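You operate a simulated robot arm through the tools that you are given. There is no shell and no other tool.

You are at the controls of a simulated two-armed robot. One attempt, no reset.

Task
Set the fold dial to the ticket and prove it on the sample sheet.
Fine: lay the sheet on the drawer bed, shut the drawer, jog once, open it again; one crease, on the green marks.

Only the result counts: the job must be done as asked and must still hold three seconds after the hand-in. Knocking over, shifting, dropping, spilling or breaking anything else fails it. Flat cloth is picked up by pressing the open fingertips on it (5 to 10 N) and closing them slowly along it; thin cloth reads only 2 to 8 mm in the jaws.

Robot
Two 7-joint arms with two-finger grippers on one trunk, on a base that drives. Base frame: it is fixed to the floor where the robot stands at the start and does not move with it; the origin is under the middle of the robot, x ahead of it, y to its left, z up. Units: m, degrees, N and s.
The left shoulder is at the start at [0.073, 0.216, 1.143], the right one opposite. With the tool pointing down near the work surface each hand reaches from about 0.1 to 0.78 m from the robot's upright axis, wherever it stands, measured 20 degrees to its own side. Places, roughly: fold dial [-1.4, 2.4, 1.1]; fold ticket [-1.4, 2.6, 1.1]; folder [-1.7, 1.3, 0.7]; folder jog key [-1.3, 2.1, 1.1]; sample drawer [-1.3, 2.5, 0.9]; sample drawer bed [-1.3, 2.5, 0.9]; sample sheet [-1.25, 2.25, 0.75]. Payload 3.18 kg a hand.
Tool frame (each hand has its own): the origin (TCP) lies between the finger pads and is the grasp point; the fingertips stand 0.03 m ahead of it; z points along the fingers, y is the line along which they close. The gripper opens to 0.144 m. The gripper's body begins 0.103 m behind the TCP.
Orientation is that of the tool frame in the base frame, as a unit quaternion [w, x, y, z]. With the fingers straight down and closing along the base's y, the tool's x points along the base's -x, its y along +y and its z along -z.

Tools
- The arms move only by the tool play_rows. It takes "left_deltas", "right_deltas" or both (then of equal length, played together; a hand with none holds still); each is a list of rows, each an object of numbers (a shift or turn left out is 0, a gripper value left out holds the last): "x", "y", "z": the shift along the base's x, y, z in m; "wx", "wy", "wz": the turn, a rotation vector about the base's x, y, z in degrees; "hand": the gripper command, from -1 (fully open) to 1 (shut), values between in proportion. In form: [{"x": .., "y": .., "z": .., "wx": .., "wy": .., "wz": .., "hand": ..}, ...]. A call has 1 to 20 rows; each row is the pose to reach, as a shift and turn from the pose commanded when the call began. A row lasts 0.2 s, in which the tool goes at most 0.05 m and 8.6 degrees; a call with a longer step from one row to the next is refused whole, and so is a gripper value outside its range. Where a pose cannot be reached the arm comes as near as it can. A force on the tool above 40 N (or 10 N above the force at the start of the call, whichever is more), or a blocked arm, ends the call early, and 0.2 s more pass. The fingers move at their own pace and stop on an object; they squeeze with about 42 N. The grip force told is the motor's: it shows also when the fingers shut on nothing. Time passes only in rows, and 0.2 s behind the last, so rows that repeat a pose let the fingers close. It gives the time, the measured TCP pose, the force on the tool (base axes), the opening and the grip force at its end, in the units of the frame above (readings bear some noise), with the torque about the TCP (base axes, N m) and any sound that the robot's microphone picked up, and new pictures: "views" is both (left out), scene, wrist or none (wrist: the cameras of the hands that moved).
- Cameras (640 x 400 px; columns grow to the right, rows downward): "scene" is now at [0.1157, -0.0753, 1.3278]; the picture's right is [-0.89, -0.45, 0.00], its down [-0.27, 0.54, -0.80] and it looks along [0.36, -0.71, -0.60] (base axes); focal length 214 px, centre (320, 200). "left" rides on the left gripper at [0.076, -0.016, -0.143] in its tool frame; the picture's right is [0.21, 0.98, 0.00], its down [-0.84, 0.18, -0.51] and it looks along [-0.50, 0.11, 0.86] (tool axes); focal length 218 px, centre (320, 200). "right" rides on the right gripper at [0.076, 0.016, -0.143] in its tool frame; the picture's right is [-0.21, 0.98, 0.00], its down [-0.84, -0.18, -0.51] and it looks along [-0.50, -0.11, 0.86] (tool axes); focal length 218 px, centre (320, 200). There is no depth. A picture from a camera that has moved, and an enlarged one, comes with that camera's place and axes in the base frame and with its lens.
- lift_body(by): slides the trunk up (or, below 0, down) by that many m; the arms and the scene camera ride with it, the base frame stays. It gives what a move gives, with no picture.
- base_move(legs): drives the robot by 1 to 6 legs, each [ahead, left, turn to the left] in m, m and degrees, along the robot's own axes; the way and the turn of a leg run together, so that a leg with both is an arc; at most 1.5 m and 180 degrees a leg. The arms and the cameras ride along, it lands a little off, and it stops where it bumps. It gives what a move gives, and a new picture of the scene camera.
- pan_tilt(pan, tilt): turns the head with the scene camera to pan (to the left, within 80 degrees either way) and tilt (down, from -29 to 69), counted from straight ahead of the robot. It gives what a move gives, and a new picture of the scene camera.
- enlarge(camera, box): a new picture of the part [left, top, right, bottom] of that camera's present view, enlarged. The clock stands still meanwhile.
- sign_off(): hands the job in; it is judged then, once.

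Nothing tells you exact positions but the pictures and the camera data. Unless the task says otherwise, let go and move clear before handing in.

The tools are called after "Call:" as a command line: name --argument value ..., lists and objects as JSON in quotes. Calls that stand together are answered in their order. play_rows: Moves the arms, as the interface text tells. Its arguments: {"type":"object","properties":{"left_deltas":{"type":"array","items":{"type":"object","properties":{"x":{"type":"number"},"y":{"type":"number"},"z":{"type":"number"},"wx":{"type":"number"},"wy":{"type":"number"},"wz":{"type":"number"},"hand":{"type":"number"}}}},"right_deltas":{"type":"array","items":{"type":"object","properties":{"x":{"type":"number"},"y":{"type":"number"},"z":{"type":"number"},"wx":{"type":"number"},"wy":{"type":"number"},"wz":{"type":"number"},"hand":{"type":"number"}}}},"views":{"type":"string","enum":["both","scene","wrist","none"]}},"required":[]} The other tools are called the same way: lift_body (by) slides the trunk up or down; base_move (legs) drives the base; pan_tilt (pan, tilt) turns the head that bears the scene camera; enlarge (camera, box) takes an enlarged picture of a part of a camera's view; sign_off () hands the job in.

At the start:

```text
time: 0.0
left_position: [0.3958, 0.1365, 1.1476]
left_tcp_rot: [0.001, -0.001, 1.0, -0.001]
left_wrist_force: [0.5, 0.2, 0.0]
left_ft_torque: [0.0, 0.0, -0.04]
left_grip_width: 0.1439
left_grasp_force: 0.0
right_position: [0.3918, -0.151, 1.2408]
right_tcp_rot: [0.0, 0.0, 1.0, 0.0]
right_wrist_force: [0.3, -0.5, 0.3]
right_ft_torque: [0.0, 0.0, -0.02]
right_grip_width: 0.144
right_grasp_force: 0.0
trunk travel left (down, up): [-0.225, 0.144]
robot x, y, heading: [0.0014, -0.0001, 0.1]
head pan, tilt: [-63.0, 37.2]
```

scene: 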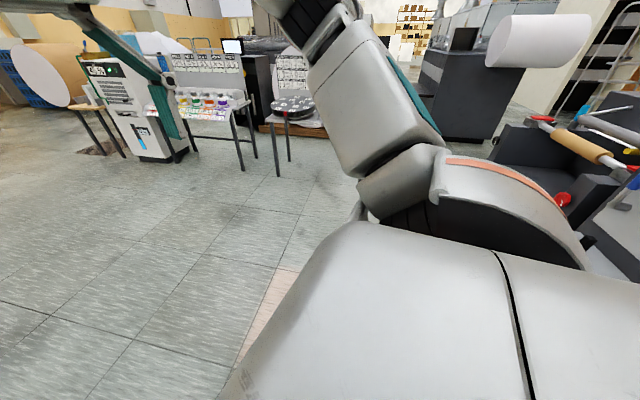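
right: 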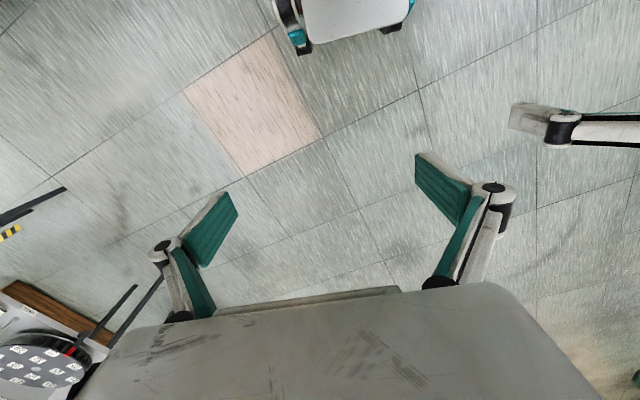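
left: 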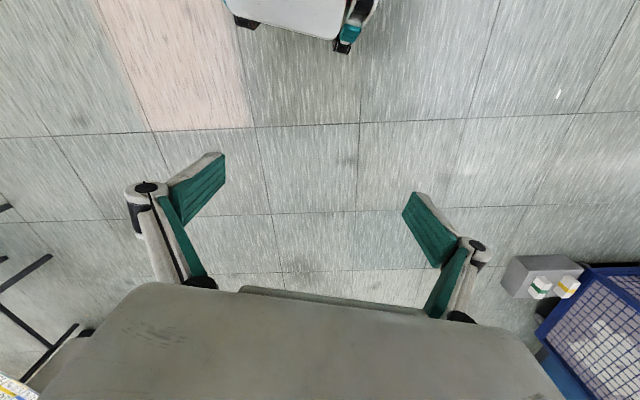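

The head looks right, away from the job; the folder should be behind me to the left. I'll pan the head left to see the way there.

Call:
pan_tilt --pan 80 --tilt 20

```text
time: 2.3
left_position: [0.3968, 0.136, 1.1487]
left_tcp_rot: [0.0, -0.001, 1.0, -0.001]
left_wrist_force: [0.0, -0.5, 1.0]
left_ft_torque: [0.0, 0.0, -0.01]
left_grip_width: 0.1442
left_grasp_force: 0.1
right_position: [0.391, -0.1507, 1.2401]
right_tcp_rot: [0.0, 0.0, 1.0, 0.0]
right_wrist_force: [0.1, 0.7, 0.0]
right_ft_torque: [0.03, 0.01, 0.0]
right_grip_width: 0.1439
right_grasp_force: 0.1
trunk travel left (down, up): [-0.225, 0.144]
robot x, y, heading: [0.0029, 0.0046, -0.1]
head pan, tilt: [80.0, 20.0]
camera scene: at [0.0925, 0.0938, 1.355], right [0.98, -0.17, 0.0], down [-0.06, -0.34, -0.94], along [0.16, 0.93, -0.34], focal length 214 px, centre (320, 200)
```

scene: 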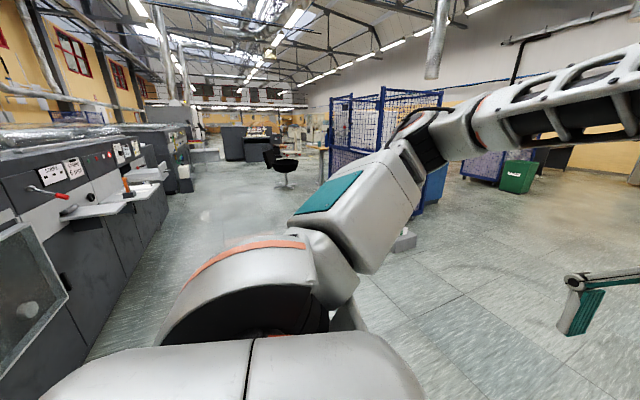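

A long grey machine stands on the left of the view, its front towards +x, with dial panels and small shelves. I'll turn left and look again.

Call:
base_move --legs '[[0, 0, 90]]'

Call:
pan_tilt --pan 35 --tilt 15

```text
time: 6.5
left_position: [-0.1334, 0.3976, 1.1488]
left_tcp_rot: [0.001, -0.705, 0.709, -0.001]
left_wrist_force: [-0.9, -0.5, -0.5]
left_ft_torque: [0.0, -0.04, 0.0]
left_grip_width: 0.144
left_grasp_force: 0.0
right_position: [0.1535, 0.3898, 1.2395]
right_tcp_rot: [-0.001, -0.705, 0.709, 0.0]
right_wrist_force: [-0.3, 0.7, 0.3]
right_ft_torque: [-0.02, -0.03, 0.03]
right_grip_width: 0.1441
right_grasp_force: 0.0
trunk travel left (down, up): [-0.225, 0.144]
robot x, y, heading: [-0.0031, -0.0005, 89.5]
head pan, tilt: [80.0, 20.0]
camera scene: at [-0.0916, 0.0957, 1.355], right [0.18, 0.98, 0.0], down [0.34, -0.06, -0.94], along [-0.92, 0.17, -0.34], focal length 214 px, centre (320, 200)
```

scene: 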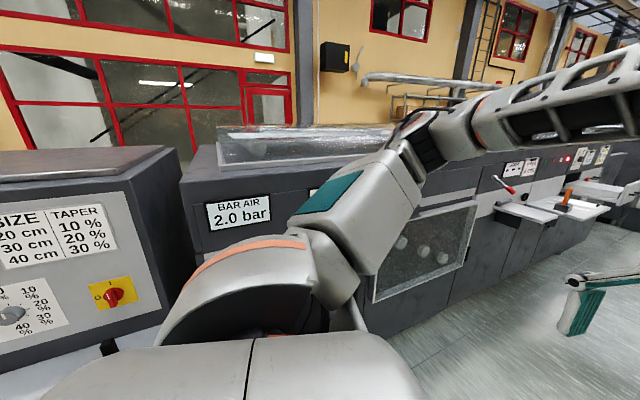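

```text
time: 7.6
left_position: [-0.1338, 0.3973, 1.1481]
left_tcp_rot: [0.001, -0.705, 0.709, -0.001]
left_wrist_force: [-0.4, -0.1, 0.9]
left_ft_torque: [-0.01, -0.02, 0.03]
left_grip_width: 0.1439
left_grasp_force: 0.1
right_position: [0.154, 0.3904, 1.2401]
right_tcp_rot: [0.0, -0.705, 0.71, 0.0]
right_wrist_force: [-0.2, 0.4, -0.5]
right_ft_torque: [0.01, -0.01, 0.02]
right_grip_width: 0.144
right_grasp_force: 0.0
trunk travel left (down, up): [-0.225, 0.144]
robot x, y, heading: [-0.0026, -0.001, 89.8]
head pan, tilt: [35.0, 15.0]
camera scene: at [-0.0529, 0.1557, 1.3631], right [0.82, 0.57, 0.0], down [0.15, -0.21, -0.97], along [-0.55, 0.79, -0.26], focal length 214 px, centre (320, 200)
```

scene: 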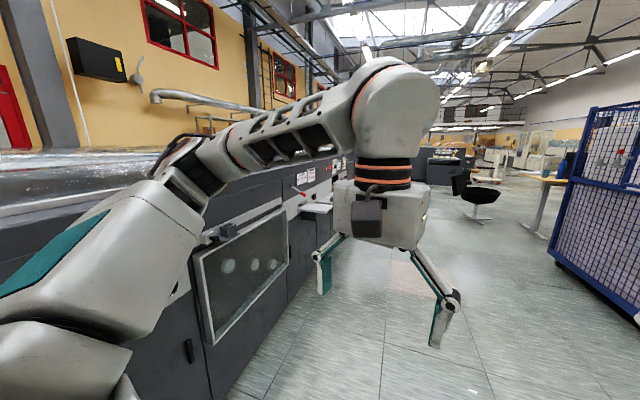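

The way along +y is clear. I'll drive ahead about 2.3 m and then turn to face the panel.

Call:
base_move --legs '[[1.2, 0, 0], [1.15, 0, 0], [0, 0, 90]]'

Call:
pan_tilt --pan 0 --tilt 20

```text
time: 22.9
left_position: [-0.379, 2.2152, 1.1478]
left_tcp_rot: [-0.002, 1.0, -0.005, 0.001]
left_wrist_force: [0.4, -0.2, -0.2]
left_ft_torque: [0.0, -0.01, 0.0]
left_grip_width: 0.144
left_grasp_force: 0.0
right_position: [-0.3708, 2.5036, 1.2397]
right_tcp_rot: [0.001, 1.0, -0.006, 0.001]
right_wrist_force: [-0.8, 0.2, 0.2]
right_ft_torque: [0.05, 0.04, 0.0]
right_grip_width: 0.1441
right_grasp_force: 0.0
trunk travel left (down, up): [-0.225, 0.144]
robot x, y, heading: [0.018, 2.346, 179.2]
head pan, tilt: [35.0, 15.0]
camera scene: at [-0.1358, 2.2974, 1.3631], right [-0.56, 0.83, 0.0], down [0.21, 0.15, -0.97], along [-0.8, -0.54, -0.26], focal length 214 px, centre (320, 200)
```

scene: 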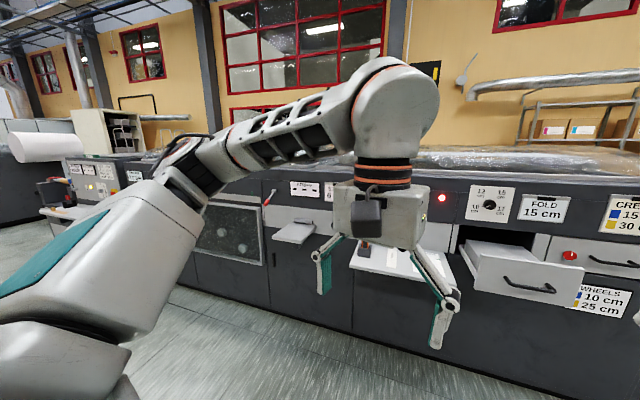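

```text
time: 23.9
left_position: [-0.3789, 2.2161, 1.1483]
left_tcp_rot: [-0.001, 1.0, -0.005, 0.001]
left_wrist_force: [-0.4, 0.1, -0.6]
left_ft_torque: [-0.02, -0.01, 0.02]
left_grip_width: 0.1439
left_grasp_force: 0.1
right_position: [-0.3706, 2.5027, 1.2404]
right_tcp_rot: [0.0, 1.0, -0.006, 0.001]
right_wrist_force: [-0.1, -1.0, -0.4]
right_ft_torque: [-0.02, 0.01, 0.01]
right_grip_width: 0.1441
right_grasp_force: 0.0
trunk travel left (down, up): [-0.225, 0.144]
robot x, y, heading: [0.0169, 2.3485, 179.4]
head pan, tilt: [0.0, 20.0]
camera scene: at [-0.1517, 2.3513, 1.355], right [0.01, 1.0, 0.0], down [0.34, 0.0, -0.94], along [-0.94, 0.01, -0.34], focal length 214 px, centre (320, 200)
```

scene: 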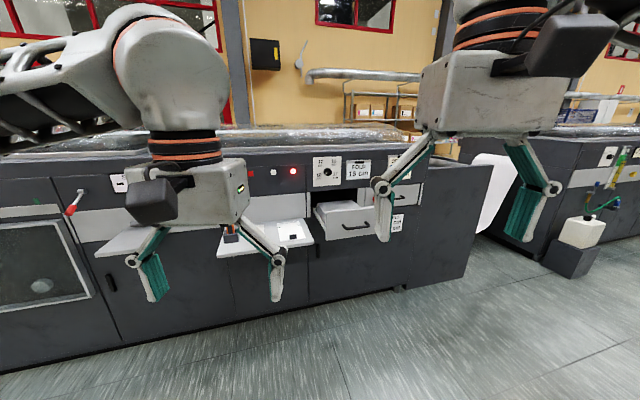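

The panel is straight ahead. I'll enlarge it to read the dial, ticket and lamps.

Call:
enlarge --camera "scene" --box '[210, 140, 450, 290]'

Call:
enlarge --camera "scene" --box '[300, 145, 420, 245]'

```text
2.67 times, centred on (330, 215) of scene
camera zoom: at [-0.1517, 2.3513, 1.355], right [0.01, 1.0, 0.0], down [0.34, 0.0, -0.94], along [-0.94, 0.01, -0.34], focal length 572 px, centre (293, 160)
```

zoom: 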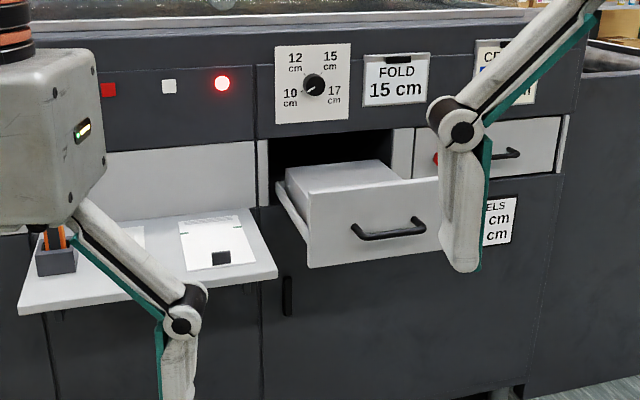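

```text
4.00 times, centred on (360, 195) of scene
camera zoom: at [-0.1517, 2.3513, 1.355], right [0.01, 1.0, 0.0], down [0.34, 0.0, -0.94], along [-0.94, 0.01, -0.34], focal length 858 px, centre (160, 220)
```

zoom: 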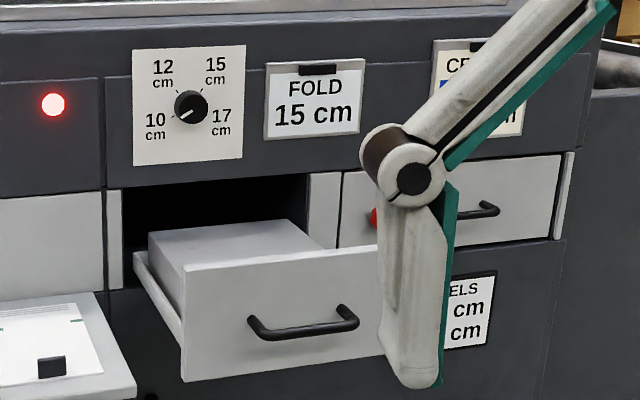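

The ticket says 15 cm and the dial points at 10; the drawer already stands open and the sheet lies on the shelf to its left. I'll drive closer for a better look.

Call:
base_move --legs '[[0.5, 0, 0]]'

Call:
pan_tilt --pan 0 --tilt 35

```text
time: 26.9
left_position: [-0.8777, 2.2221, 1.1491]
left_tcp_rot: [-0.002, 1.0, -0.005, 0.0]
left_wrist_force: [0.4, -0.8, 0.3]
left_ft_torque: [0.0, -0.03, -0.01]
left_grip_width: 0.144
left_grasp_force: 0.0
right_position: [-0.8687, 2.5086, 1.2395]
right_tcp_rot: [0.0, 1.0, -0.007, 0.0]
right_wrist_force: [0.4, 1.2, -0.1]
right_ft_torque: [-0.02, 0.0, -0.01]
right_grip_width: 0.144
right_grasp_force: 0.0
trunk travel left (down, up): [-0.225, 0.144]
robot x, y, heading: [-0.4758, 2.3529, 179.4]
head pan, tilt: [0.0, 20.0]
camera scene: at [-0.6501, 2.3577, 1.355], right [0.01, 1.0, 0.0], down [0.34, 0.0, -0.94], along [-0.94, 0.01, -0.34], focal length 214 px, centre (320, 200)
```

scene: 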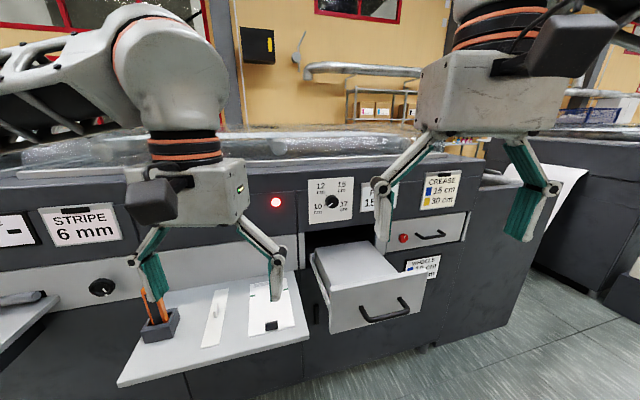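

```text
time: 27.6
left_position: [-0.8768, 2.2226, 1.1481]
left_tcp_rot: [-0.001, 1.0, -0.005, 0.001]
left_wrist_force: [-0.5, 0.1, -0.9]
left_ft_torque: [0.0, 0.01, 0.0]
left_grip_width: 0.144
left_grasp_force: 0.0
right_position: [-0.8677, 2.5093, 1.2397]
right_tcp_rot: [0.0, 1.0, -0.006, 0.0]
right_wrist_force: [-0.3, -0.2, 0.0]
right_ft_torque: [0.02, 0.01, -0.01]
right_grip_width: 0.144
right_grasp_force: 0.0
trunk travel left (down, up): [-0.225, 0.144]
robot x, y, heading: [-0.4804, 2.353, 179.2]
head pan, tilt: [0.0, 35.0]
camera scene: at [-0.6445, 2.3576, 1.3312], right [0.01, 1.0, 0.0], down [0.57, -0.01, -0.82], along [-0.82, 0.01, -0.57], focal length 214 px, centre (320, 200)
```

scene: 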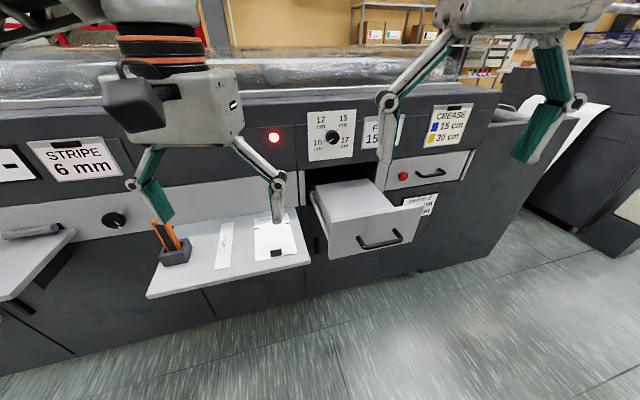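

Arms partly block the view. I'll spread both hands sideways and enlarge the sheet, drawer, keys and dial.

Call:
play_rows --left_deltas '[{"y": -0.04}, {"y": -0.08}, {"y": -0.12}, {"y": -0.16}, {"y": -0.2}, {"y": -0.22}]' --right_deltas '[{"y": 0.04}, {"y": 0.08}, {"y": 0.12}, {"y": 0.16}, {"y": 0.2}, {"y": 0.22}]' --views "scene"

Call:
enlarge --camera "scene" --box '[200, 100, 320, 280]'

Call:
enlarge --camera "scene" --box '[290, 90, 450, 270]'

```text
time: 29.0
left_position: [-0.8755, 2.0084, 1.1501]
left_tcp_rot: [0.003, 1.0, -0.01, -0.001]
left_wrist_force: [0.8, -0.2, 0.4]
left_ft_torque: [-0.03, 0.09, 0.0]
left_grip_width: 0.144
left_grasp_force: 0.1
left hand out of reach, approached as far as the arm can: row 6
right_position: [-0.8527, 2.6768, 1.2072]
right_tcp_rot: [0.001, 1.0, -0.007, -0.003]
right_wrist_force: [0.3, 0.4, -0.1]
right_ft_torque: [-0.01, 0.07, -0.01]
right_grip_width: 0.144
right_grasp_force: 0.0
right hand out of reach, approached as far as the arm can: row 4, 5, 6
trunk travel left (down, up): [-0.225, 0.144]
robot x, y, heading: [-0.477, 2.3554, 179.1]
head pan, tilt: [0.0, 35.0]
camera scene: at [-0.6421, 2.3585, 1.3318], right [0.01, 1.0, 0.0], down [0.57, -0.01, -0.82], along [-0.82, 0.01, -0.57], focal length 214 px, centre (320, 200)
```

scene: 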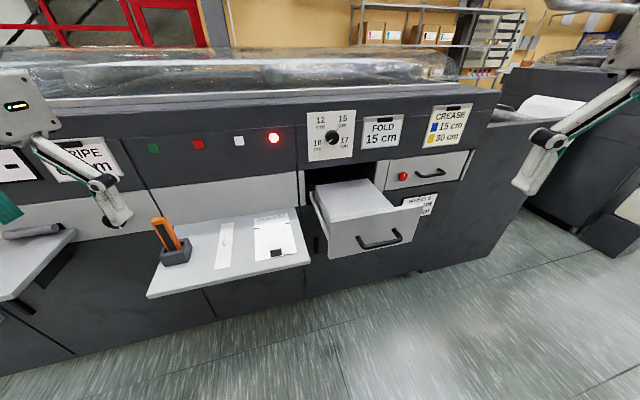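

```text
2.22 times, centred on (260, 190) of scene
camera zoom: at [-0.6421, 2.3585, 1.3318], right [0.01, 1.0, 0.0], down [0.57, -0.01, -0.82], along [-0.82, 0.01, -0.57], focal length 477 px, centre (453, 222)
```

zoom: 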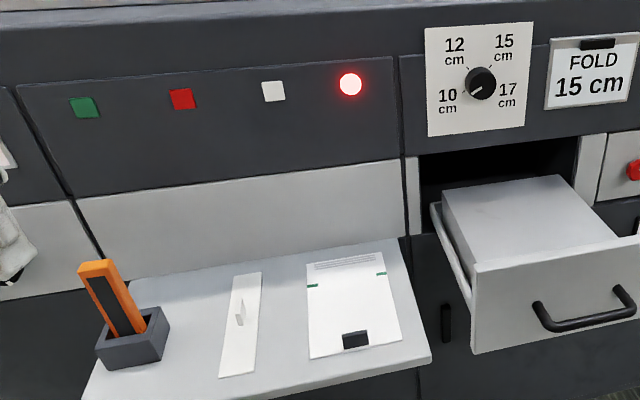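

```text
2.22 times, centred on (370, 180) of scene
camera zoom: at [-0.6421, 2.3585, 1.3318], right [0.01, 1.0, 0.0], down [0.57, -0.01, -0.82], along [-0.82, 0.01, -0.57], focal length 477 px, centre (209, 244)
```

zoom: 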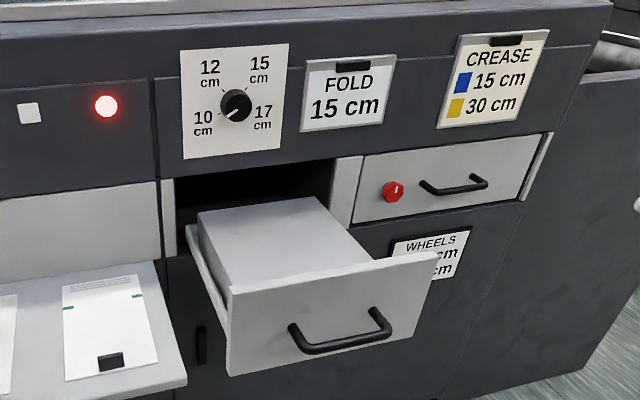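

I see the sheet with green marks near its far end and a black tab near its front, next to a strip and a block holding an orange tool. Keys above are green, red, white and a lit red lamp. I'll drive 0.15 m closer and look through the wrist cameras.

Call:
base_move --legs '[[0.15, 0, 0]]'

Call:
play_rows --left_deltas '[{"y": 0.04}, {"y": 0.08}, {"y": 0.12}, {"y": 0.14}]' --right_deltas '[{"y": -0.04}, {"y": -0.08}, {"y": -0.12}, {"y": -0.16}]' --views "both"

```text
time: 30.4
left_position: [-1.0267, 2.0096, 1.1482]
left_tcp_rot: [0.003, 1.0, -0.009, 0.002]
left_wrist_force: [-0.6, -0.5, -0.2]
left_ft_torque: [-0.03, -0.05, -0.02]
left_grip_width: 0.1441
left_grasp_force: 0.1
right_position: [-1.0043, 2.6785, 1.2059]
right_tcp_rot: [0.0, 1.0, -0.008, -0.001]
right_wrist_force: [0.1, 0.2, -0.2]
right_ft_torque: [0.02, 0.0, 0.01]
right_grip_width: 0.1441
right_grasp_force: 0.1
trunk travel left (down, up): [-0.225, 0.144]
robot x, y, heading: [-0.6309, 2.3535, 179.4]
head pan, tilt: [0.0, 35.0]
camera scene: at [-0.7938, 2.3596, 1.3311], right [0.01, 1.0, 0.0], down [0.57, -0.01, -0.82], along [-0.82, 0.01, -0.57], focal length 214 px, centre (320, 200)
```

scene: 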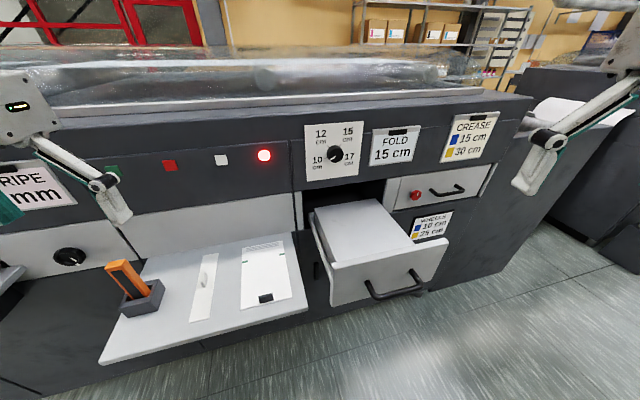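

```text
time: 31.4
left_position: [-1.0262, 2.1488, 1.1464]
left_tcp_rot: [0.003, 1.0, -0.01, 0.002]
left_wrist_force: [-0.3, 0.0, 0.0]
left_ft_torque: [0.05, -0.01, 0.01]
left_grip_width: 0.1441
left_grasp_force: 0.0
right_position: [-1.0046, 2.5156, 1.207]
right_tcp_rot: [0.0, 1.0, -0.008, -0.001]
right_wrist_force: [-0.7, 0.3, 0.3]
right_ft_torque: [0.03, -0.03, 0.01]
right_grip_width: 0.1442
right_grasp_force: 0.1
trunk travel left (down, up): [-0.225, 0.144]
robot x, y, heading: [-0.6276, 2.3542, 179.5]
head pan, tilt: [0.0, 35.0]
camera scene: at [-0.7935, 2.3584, 1.331], right [0.01, 1.0, 0.0], down [0.57, -0.01, -0.82], along [-0.82, 0.01, -0.57], focal length 214 px, centre (320, 200)
camera right: at [-0.9264, 2.4994, 1.35], right [-0.22, -0.97, 0.0], down [-0.84, 0.19, 0.51], along [-0.5, 0.11, -0.86], focal length 218 px, centre (320, 200)
camera left: at [-0.9505, 2.1635, 1.2899], right [0.19, -0.98, 0.0], down [-0.85, -0.16, 0.5], along [-0.49, -0.1, -0.86], focal length 218 px, centre (320, 200)
```

scene: 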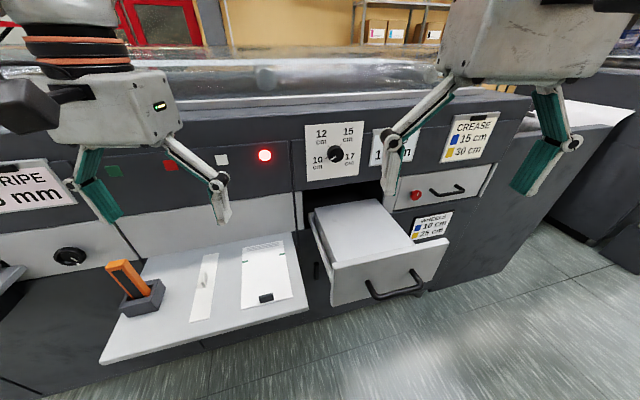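
right: 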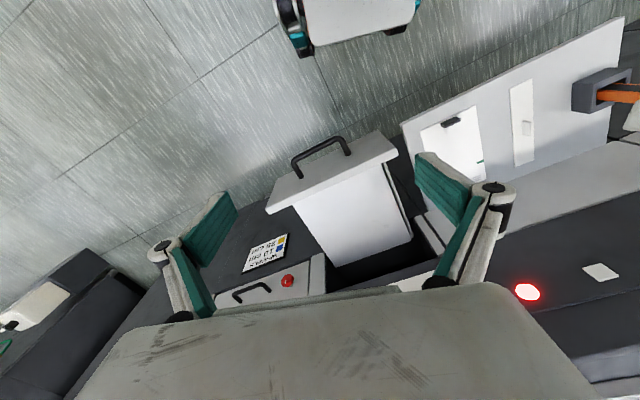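
left: 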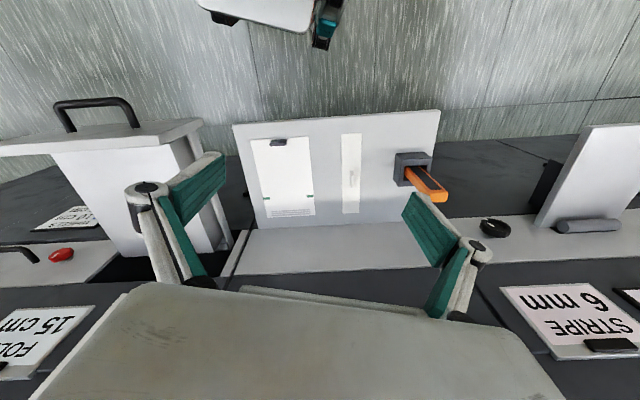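

Call:
enlarge --camera "left" --box '[225, 105, 455, 245]'

Call:
enlarge --camera "scene" --box '[225, 225, 325, 315]'

Call:
enlarge --camera "right" --box '[240, 110, 480, 290]'

Call:
enlarge --camera "scene" --box '[290, 105, 460, 305]'

```text
2.78 times, centred on (340, 175) of left
camera zoom: at [-0.9505, 2.1635, 1.2899], right [0.19, -0.98, 0.0], down [-0.85, -0.16, 0.5], along [-0.49, -0.1, -0.86], focal length 607 px, centre (264, 270)
```

zoom: 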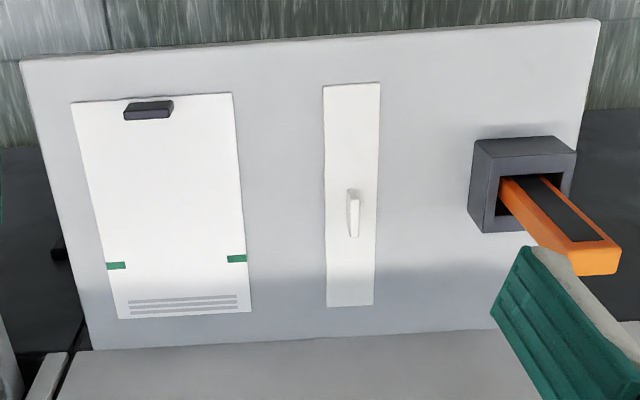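

```text
4.44 times, centred on (275, 270) of scene
camera zoom: at [-0.7935, 2.3584, 1.331], right [0.01, 1.0, 0.0], down [0.57, -0.01, -0.82], along [-0.82, 0.01, -0.57], focal length 953 px, centre (520, -111)
```

zoom: 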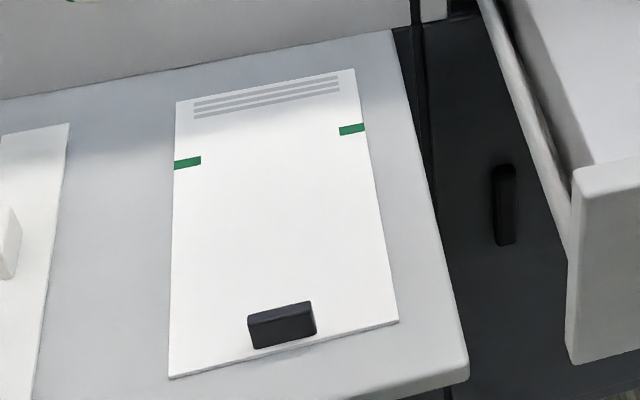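

```text
2.22 times, centred on (360, 200) of right
camera zoom: at [-0.9264, 2.4994, 1.35], right [-0.22, -0.97, 0.0], down [-0.84, 0.19, 0.51], along [-0.5, 0.11, -0.86], focal length 485 px, centre (231, 200)
```

zoom: 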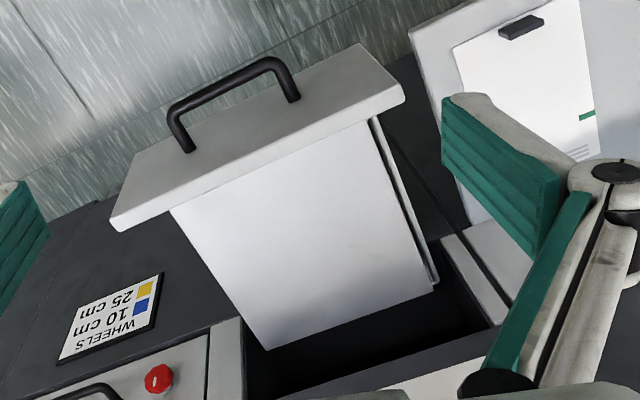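

```text
2.00 times, centred on (375, 205) of scene
camera zoom: at [-0.7935, 2.3584, 1.331], right [0.01, 1.0, 0.0], down [0.57, -0.01, -0.82], along [-0.82, 0.01, -0.57], focal length 429 px, centre (210, 190)
```

zoom: 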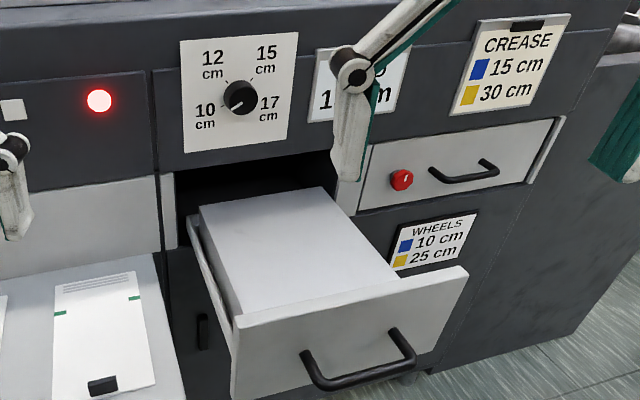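

The machine stands turned by about 14° relative to me. I take the sheet at about z 0.81 (about 13 × 21 cm, marks 15 cm from the tab edge), the bed at about z 0.93 and the dial near [-1.374, 2.408, 1.088]. I'll turn to face the machine squarely and shift right to stand between sheet and drawer.

Call:
base_move --legs '[[0, -0.135, 0], [0, 0, 14.3]]'

Call:
play_rows --left_deltas '[{"y": 0}]' --right_deltas '[{"y": 0}]' --views "wrist"

```text
time: 34.1
left_position: [-0.9611, 2.1915, 1.1481]
left_tcp_rot: [0.002, 0.993, 0.114, 0.002]
left_wrist_force: [0.7, -1.4, -0.4]
left_ft_torque: [0.01, -0.03, 0.01]
left_grip_width: 0.1439
left_grasp_force: 0.0
right_position: [-1.0299, 2.5552, 1.206]
right_tcp_rot: [-0.001, 0.993, 0.116, -0.001]
right_wrist_force: [-0.8, -0.1, 0.0]
right_ft_torque: [0.02, 0.01, -0.01]
right_grip_width: 0.1442
right_grasp_force: 0.0
trunk travel left (down, up): [-0.225, 0.144]
robot x, y, heading: [-0.6284, 2.491, -166.3]
head pan, tilt: [0.0, 35.0]
camera scene: at [-0.7865, 2.4535, 1.3311], right [-0.23, 0.97, 0.0], down [0.56, 0.13, -0.82], along [-0.8, -0.19, -0.57], focal length 214 px, centre (320, 200)
```

scene: 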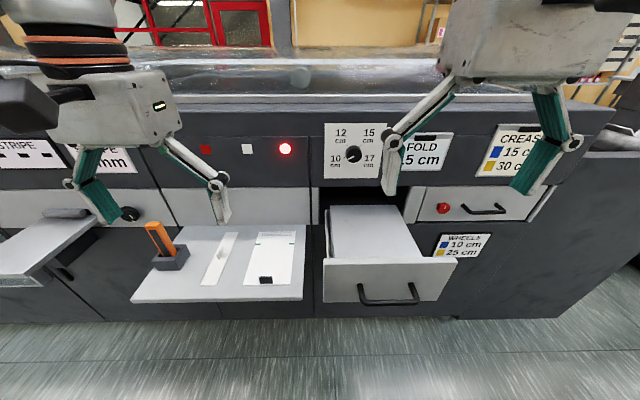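

```text
time: 34.5
left_position: [-0.9623, 2.1923, 1.1481]
left_tcp_rot: [0.002, 0.993, 0.114, 0.002]
left_wrist_force: [0.1, 0.2, -0.2]
left_ft_torque: [0.01, -0.01, 0.02]
left_grip_width: 0.144
left_grasp_force: 0.2
right_position: [-1.0306, 2.5554, 1.2063]
right_tcp_rot: [0.0, 0.993, 0.117, -0.001]
right_wrist_force: [0.0, -1.0, -0.2]
right_ft_torque: [-0.01, 0.03, 0.02]
right_grip_width: 0.1439
right_grasp_force: 0.0
trunk travel left (down, up): [-0.225, 0.144]
robot x, y, heading: [-0.6247, 2.4901, -166.4]
head pan, tilt: [0.0, 35.0]
camera right: at [-0.9508, 2.5579, 1.3501], right [0.02, -1.0, 0.0], down [-0.86, -0.02, 0.51], along [-0.51, -0.01, -0.86], focal length 218 px, centre (320, 200)
camera left: at [-0.8912, 2.226, 1.2904], right [0.43, -0.91, 0.01], down [-0.78, -0.36, 0.51], along [-0.46, -0.22, -0.86], focal length 218 px, centre (320, 200)
```

right: 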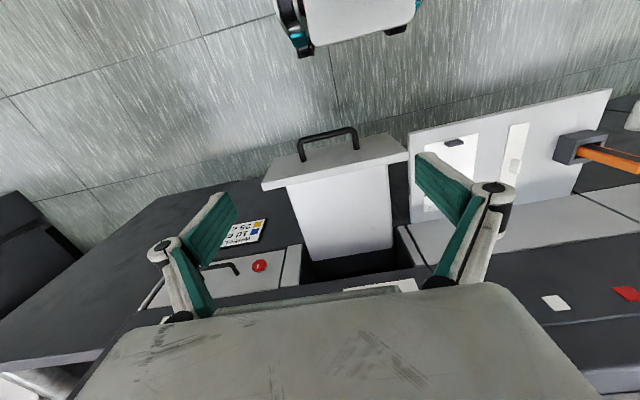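
left: 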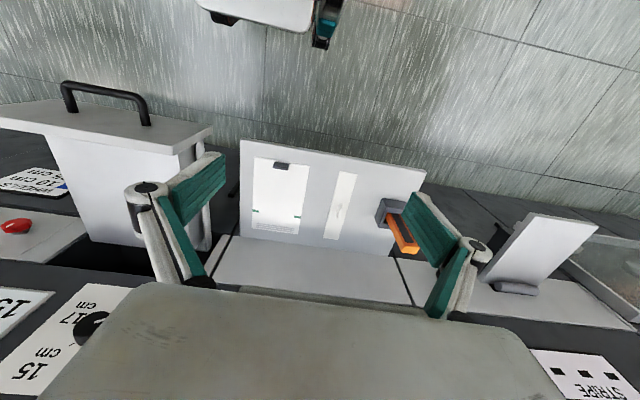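

Now I'm square to the machine. I'll bring the right hand to point horizontally at the dial, standing back from it, to look at the dial face close up.

Call:
play_rows --right_deltas '[{"wx": -2, "wy": 7.9, "x": -0.01, "y": -0.01, "z": -0.01}, {"wx": -4, "wy": 15.8, "x": -0.02, "y": -0.02, "z": -0.02}, {"wx": -6, "wy": 23.8, "x": -0.03, "y": -0.03, "z": -0.03}, {"wx": -8, "wy": 31.7, "x": -0.04, "y": -0.04, "z": -0.04}, {"wx": -10, "wy": 39.6, "x": -0.05, "y": -0.05, "z": -0.05}, {"wx": -12, "wy": 47.6, "x": -0.06, "y": -0.06, "z": -0.06}, {"wx": -14, "wy": 55.5, "x": -0.07, "y": -0.07, "z": -0.07}, {"wx": -16, "wy": 63.4, "x": -0.08, "y": -0.08, "z": -0.08}, {"wx": -18, "wy": 71.3, "x": -0.09, "y": -0.09, "z": -0.09}, {"wx": -20, "wy": 79.3, "x": -0.1, "y": -0.09, "z": -0.1}, {"wx": -22, "wy": 87.2, "x": -0.1, "y": -0.09, "z": -0.11}, {"wx": -22, "wy": 87.2, "x": -0.1, "y": -0.09, "z": -0.116}]'

```text
time: 36.9
left_position: [-0.9611, 2.1934, 1.1477]
left_tcp_rot: [0.002, 0.993, 0.114, 0.002]
left_wrist_force: [0.1, -0.3, -0.1]
left_ft_torque: [0.0, -0.04, -0.02]
left_grip_width: 0.1438
left_grasp_force: 0.0
right_position: [-1.1746, 2.4995, 1.1483]
right_tcp_rot: [0.137, 0.718, -0.063, -0.68]
right_wrist_force: [-0.4, 0.2, -0.1]
right_ft_torque: [-0.03, 0.02, 0.0]
right_grip_width: 0.1438
right_grasp_force: 0.1
right hand out of reach, approached as far as the arm can: row 8, 9, 10, 11, 12
trunk travel left (down, up): [-0.225, 0.144]
robot x, y, heading: [-0.6278, 2.4918, -166.4]
head pan, tilt: [0.0, 35.0]
stopped in row 12 (right hand): the arm was blocked; the commanded pose is now the measured one
camera scene: at [-0.7873, 2.4543, 1.3309], right [-0.23, 0.97, 0.0], down [0.56, 0.13, -0.82], along [-0.8, -0.19, -0.57], focal length 214 px, centre (320, 200)
camera right: at [-1.0245, 2.4784, 1.0874], right [0.08, -0.88, 0.48], down [0.43, 0.46, 0.78], along [-0.9, 0.14, 0.41], focal length 218 px, centre (320, 200)
```

scene: 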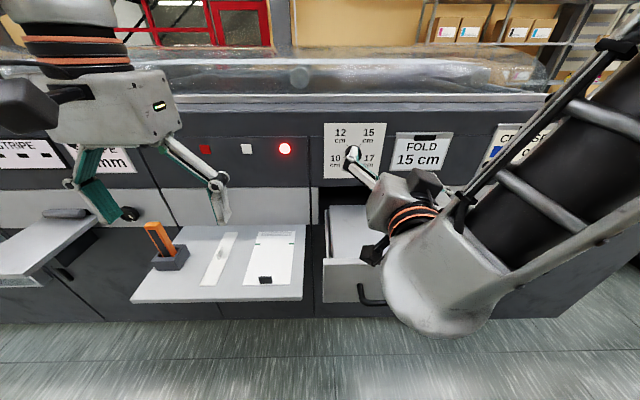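
right: 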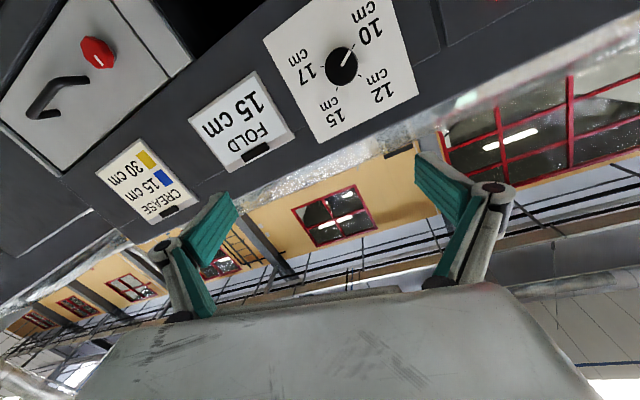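

Call:
enlarge --camera "right" --box '[260, 0, 420, 150]'

Call:
enlarge --camera "scene" --box '[310, 110, 410, 190]'

Call:
enlarge --camera "scene" --box '[320, 180, 560, 340]'

```text
2.67 times, centred on (340, 75) of right
camera zoom: at [-1.0245, 2.4784, 1.0874], right [0.08, -0.88, 0.48], down [0.43, 0.46, 0.78], along [-0.9, 0.14, 0.41], focal length 582 px, centre (267, 533)
```

zoom: 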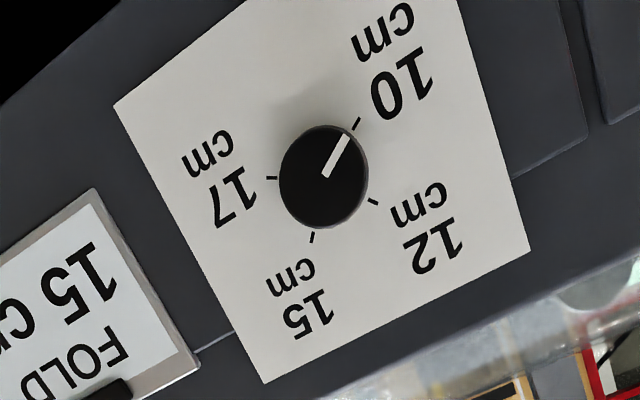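

```text
5.00 times, centred on (360, 150) of scene
camera zoom: at [-0.7873, 2.4543, 1.3309], right [-0.23, 0.97, 0.0], down [0.56, 0.13, -0.82], along [-0.8, -0.19, -0.57], focal length 1072 px, centre (120, 450)
```

zoom: 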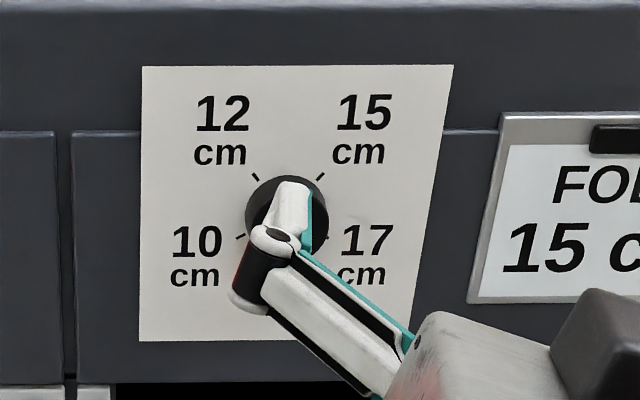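

```text
2.50 times, centred on (440, 260) of scene
camera zoom: at [-0.7873, 2.4543, 1.3309], right [-0.23, 0.97, 0.0], down [0.56, 0.13, -0.82], along [-0.8, -0.19, -0.57], focal length 536 px, centre (20, 50)
```

zoom: 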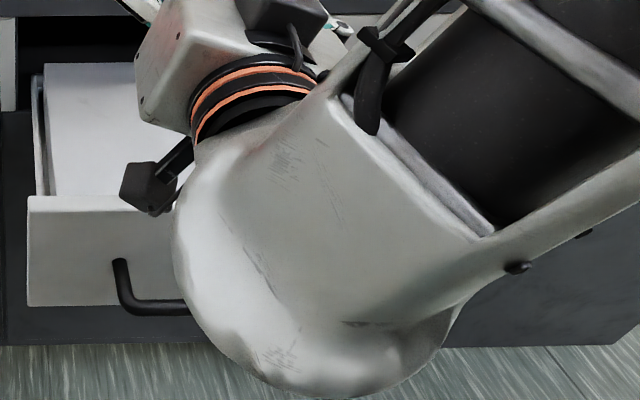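

The pointer is exactly at 10; ticks are at ±120° and ±40°, so the dial must go 160° clockwise to 15. The arm is cramped this close, so I'll back the base off by 0.17 m and then straighten the right hand.

Call:
base_move --legs '[[-0.17, 0, 0]]'

```text
time: 38.4
left_position: [-0.7963, 2.2325, 1.1485]
left_tcp_rot: [0.002, 0.993, 0.114, 0.002]
left_wrist_force: [1.0, 0.3, 0.4]
left_ft_torque: [-0.03, 0.04, 0.0]
left_grip_width: 0.1441
left_grasp_force: 0.0
right_position: [-1.0089, 2.5386, 1.1507]
right_tcp_rot: [0.138, 0.718, -0.062, -0.68]
right_wrist_force: [-1.0, 0.2, 0.8]
right_ft_torque: [0.0, -0.04, 0.01]
right_grip_width: 0.144
right_grasp_force: 0.1
trunk travel left (down, up): [-0.225, 0.144]
robot x, y, heading: [-0.4591, 2.5277, -166.6]
head pan, tilt: [0.0, 35.0]
camera scene: at [-0.6213, 2.4935, 1.3312], right [-0.23, 0.97, 0.0], down [0.56, 0.13, -0.82], along [-0.8, -0.19, -0.57], focal length 214 px, centre (320, 200)
```

scene: 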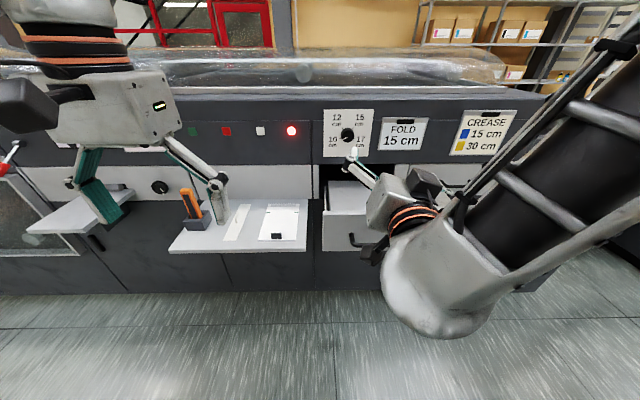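

Call:
play_rows --right_deltas '[{"wx": 5.2, "wy": 1.7, "wz": 2.7, "x": -0.02, "y": -0.01, "z": -0.01}, {"wx": 10.3, "wy": 3.4, "wz": 5.4, "x": -0.04, "y": -0.02, "z": -0.02}, {"wx": 15.5, "wy": 5, "wz": 8, "x": -0.06, "y": -0.03, "z": -0.03}, {"wx": 15.5, "wy": 5, "wz": 8, "x": -0.1, "y": -0.04, "z": -0.045}, {"wx": 15.5, "wy": 5, "wz": 8, "x": -0.1, "y": -0.04, "z": -0.045}]'

```text
time: 39.0
left_position: [-0.7974, 2.2317, 1.1469]
left_tcp_rot: [0.003, 0.994, 0.113, 0.003]
left_wrist_force: [-0.2, 0.6, -0.3]
left_ft_torque: [-0.02, 0.01, 0.02]
left_grip_width: 0.144
left_grasp_force: 0.0
right_position: [-1.0502, 2.5445, 1.1774]
right_tcp_rot: [0.166, 0.708, -0.083, -0.682]
right_wrist_force: [0.3, 0.6, 0.7]
right_ft_torque: [0.03, 0.01, 0.01]
right_grip_width: 0.144
right_grasp_force: 0.0
right hand out of reach, approached as far as the arm can: row 2
trunk travel left (down, up): [-0.225, 0.144]
robot x, y, heading: [-0.4629, 2.5307, -166.3]
head pan, tilt: [0.0, 35.0]
stopped in row 2 (right hand): the arm was blocked; the commanded pose is now the measured one
camera scene: at [-0.6225, 2.4936, 1.3311], right [-0.23, 0.97, 0.0], down [0.56, 0.13, -0.82], along [-0.8, -0.19, -0.57], focal length 214 px, centre (320, 200)
camera right: at [-0.9011, 2.5221, 1.1152], right [0.09, -0.84, 0.54], down [0.44, 0.52, 0.73], along [-0.9, 0.17, 0.41], focal length 218 px, centre (320, 200)
```

scene: 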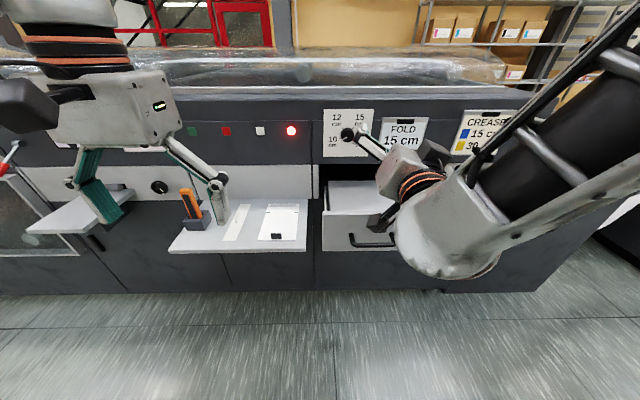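
right: 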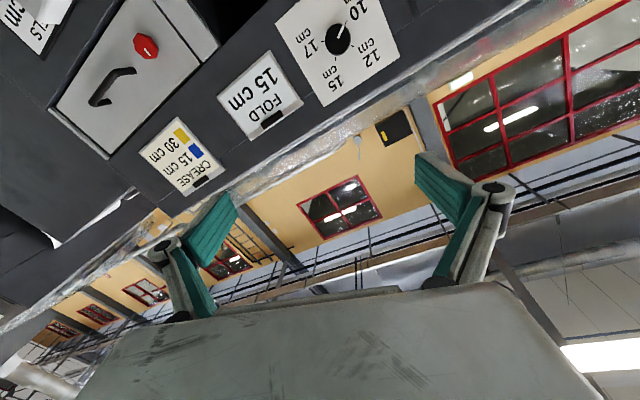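

The wrist is at a limit in the counter-clockwise roll, but I need clockwise turning anyway. I'll test rolling clockwise while squaring up the heading.

Call:
play_rows --right_deltas '[{"wx": -3.5, "wy": -0.8, "wz": 2}, {"wx": -7, "wy": -1.6, "wz": 4, "x": -0.02, "y": -0.01, "z": -0.01}, {"wx": -10.5, "wy": -2.4, "wz": 7, "x": -0.04, "y": -0.02, "z": -0.02}, {"wx": -14, "wy": -3.4, "wz": 7, "x": -0.06, "y": -0.03, "z": -0.03}, {"wx": -18, "wy": -4.5, "wz": 7, "x": -0.08, "y": -0.04, "z": -0.045}, {"wx": -18, "wy": -4.5, "wz": 7, "x": -0.08, "y": -0.04, "z": -0.045}]'

```text
time: 40.5
left_position: [-0.7965, 2.2332, 1.1477]
left_tcp_rot: [0.002, 0.993, 0.114, 0.001]
left_wrist_force: [0.3, -0.4, -0.2]
left_ft_torque: [-0.01, -0.01, -0.03]
left_grip_width: 0.1441
left_grasp_force: 0.2
right_position: [-1.1078, 2.4763, 1.1949]
right_tcp_rot: [0.327, 0.689, -0.196, -0.616]
right_wrist_force: [-0.6, 0.1, -0.6]
right_ft_torque: [0.01, -0.01, 0.0]
right_grip_width: 0.1438
right_grasp_force: 0.1
right hand out of reach, approached as far as the arm can: row 1, 2, 3, 4, 5, 6
trunk travel left (down, up): [-0.225, 0.144]
robot x, y, heading: [-0.4617, 2.5303, -166.6]
head pan, tilt: [0.0, 35.0]
stopped in row 6 (right hand): the arm was blocked; the commanded pose is now the measured one
camera scene: at [-0.6229, 2.4936, 1.331], right [-0.23, 0.97, 0.0], down [0.56, 0.13, -0.82], along [-0.8, -0.19, -0.57], focal length 214 px, centre (320, 200)
camera right: at [-0.9523, 2.4435, 1.156], right [0.1, -0.55, 0.83], down [0.33, 0.8, 0.5], along [-0.94, 0.23, 0.26], focal length 218 px, centre (320, 200)
```

scene: 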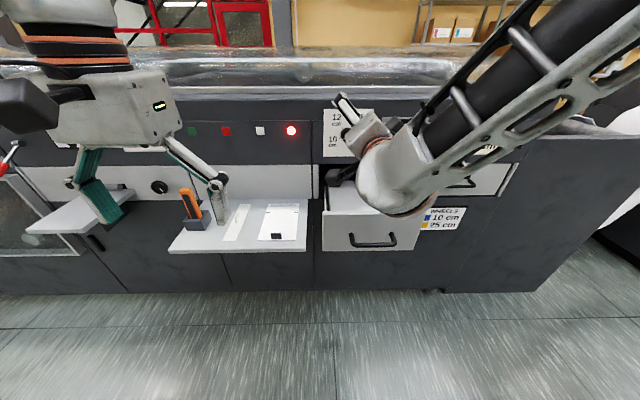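
right: 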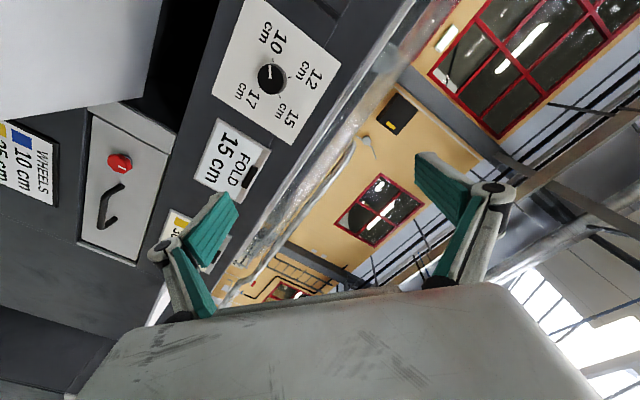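

Call:
play_rows --right_deltas '[{"x": -0.03, "y": -0.005, "z": 0}, {"x": -0.06, "y": -0.01, "z": -0.01}, {"x": -0.09, "y": -0.02, "z": -0.03}, {"x": -0.12, "y": -0.03, "z": -0.06}, {"x": -0.15, "y": -0.035, "z": -0.09}, {"x": -0.15, "y": -0.035, "z": -0.105}, {"x": -0.15, "y": -0.035, "z": -0.105}]'

```text
time: 42.1
left_position: [-0.7963, 2.232, 1.1475]
left_tcp_rot: [0.003, 0.993, 0.114, 0.002]
left_wrist_force: [0.5, -0.1, -1.6]
left_ft_torque: [-0.01, 0.0, -0.02]
left_grip_width: 0.1441
left_grasp_force: 0.2
right_position: [-1.2532, 2.3929, 1.1289]
right_tcp_rot: [0.308, 0.701, -0.207, -0.608]
right_wrist_force: [0.5, 0.4, 0.0]
right_ft_torque: [-0.01, -0.02, -0.01]
right_grip_width: 0.1437
right_grasp_force: 0.0
right hand out of reach, approached as far as the arm can: row 1, 2, 3, 4, 5, 6, 7
trunk travel left (down, up): [-0.225, 0.144]
robot x, y, heading: [-0.4631, 2.5317, -166.4]
head pan, tilt: [0.0, 35.0]
camera scene: at [-0.6226, 2.4937, 1.3311], right [-0.23, 0.97, 0.0], down [0.56, 0.13, -0.82], along [-0.8, -0.19, -0.57], focal length 214 px, centre (320, 200)
camera right: at [-1.0972, 2.3567, 1.0955], right [0.05, -0.57, 0.82], down [0.33, 0.78, 0.52], along [-0.94, 0.25, 0.23], focal length 218 px, centre (320, 200)
```

scene: 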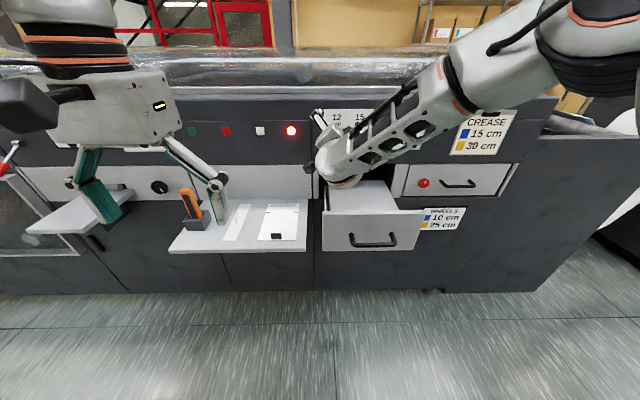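
right: 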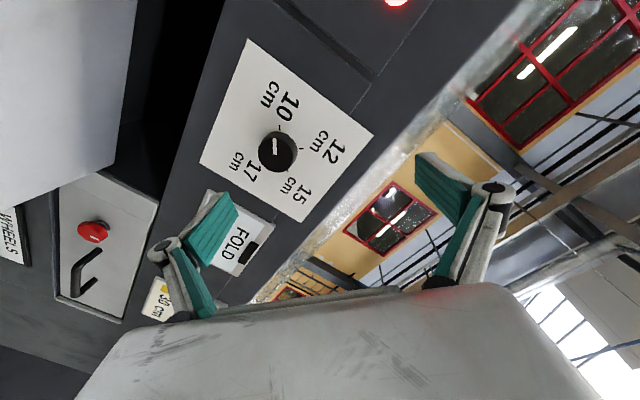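

The wrist keeps hitting limits with the elbow high. I'll draw the hand back, lower the trunk so the forearm lies level with the dial, and retry.

Call:
play_rows --right_deltas '[{"x": 0.04, "y": 0.02, "z": 0.02}, {"x": 0.08, "y": 0.04, "z": 0.04}, {"x": 0.12, "y": 0.06, "z": 0.06}, {"x": 0.16, "y": 0.08, "z": 0.08}, {"x": 0.2, "y": 0.1, "z": 0.1}, {"x": 0.24, "y": 0.12, "z": 0.1}]' --views "none"

Call:
lift_body --by -0.15

Call:
play_rows --right_deltas '[{"x": 0}]' --views "both"

```text
time: 43.5
left_position: [-0.7965, 2.2321, 1.1485]
left_tcp_rot: [0.003, 0.993, 0.114, 0.001]
left_wrist_force: [0.6, -0.4, -0.2]
left_ft_torque: [-0.05, 0.03, 0.0]
left_grip_width: 0.1441
left_grasp_force: 0.1
right_position: [-1.0116, 2.5134, 1.2286]
right_tcp_rot: [0.309, 0.701, -0.206, -0.608]
right_wrist_force: [0.5, 0.2, -0.2]
right_ft_torque: [-0.02, -0.01, -0.01]
right_grip_width: 0.1439
right_grasp_force: 0.0
trunk travel left (down, up): [-0.225, 0.144]
robot x, y, heading: [-0.4602, 2.529, -166.2]
head pan, tilt: [0.0, 35.0]
```

```text
time: 45.3
left_position: [-0.7953, 2.2321, 0.9989]
left_tcp_rot: [0.002, 0.993, 0.115, 0.0]
left_wrist_force: [0.2, -0.5, 0.5]
left_ft_torque: [0.01, 0.03, 0.01]
left_grip_width: 0.1442
left_grasp_force: 0.1
right_position: [-1.0726, 2.4963, 0.9327]
right_tcp_rot: [0.248, 0.799, -0.228, -0.499]
right_wrist_force: [5.5, 1.2, 3.5]
right_ft_torque: [0.2, -0.29, -0.3]
right_grip_width: 0.1449
right_grasp_force: 0.1
trunk travel left (down, up): [-0.075, 0.294]
robot x, y, heading: [-0.4598, 2.5259, -166.4]
head pan, tilt: [0.0, 35.0]
```

```text
time: 45.7
left_position: [-0.7955, 2.2327, 0.9974]
left_tcp_rot: [0.002, 0.993, 0.114, 0.001]
left_wrist_force: [-0.6, -0.5, -0.1]
left_ft_torque: [0.03, 0.0, -0.03]
left_grip_width: 0.144
left_grasp_force: 0.1
right_position: [-1.0727, 2.4975, 0.9309]
right_tcp_rot: [0.247, 0.799, -0.228, -0.498]
right_wrist_force: [8.3, 1.6, 2.5]
right_ft_torque: [0.2, -0.45, -0.38]
right_grip_width: 0.1445
right_grasp_force: 0.1
trunk travel left (down, up): [-0.075, 0.294]
robot x, y, heading: [-0.4606, 2.5307, -166.3]
head pan, tilt: [0.0, 35.0]
camera scene: at [-0.766, 2.4585, 1.1562], right [-0.23, 0.97, 0.0], down [0.56, 0.13, -0.82], along [-0.8, -0.19, -0.57], focal length 214 px, centre (320, 200)
camera right: at [-0.9137, 2.4625, 0.9448], right [-0.2, -0.63, 0.75], down [0.15, 0.74, 0.66], along [-0.97, 0.24, -0.06], focal length 218 px, centre (320, 200)
```

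scene: 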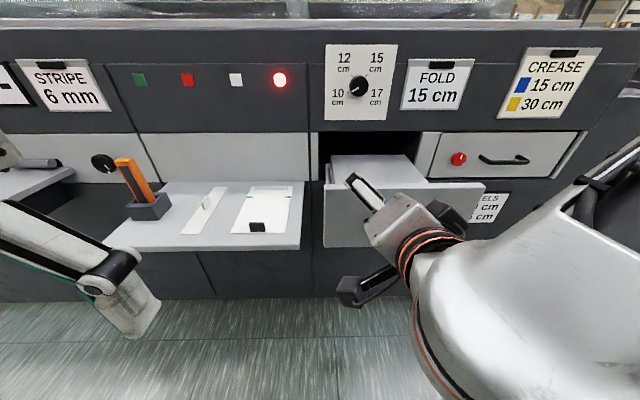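
right: 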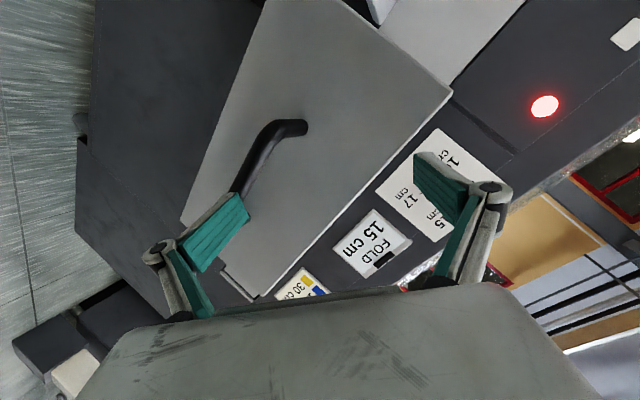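

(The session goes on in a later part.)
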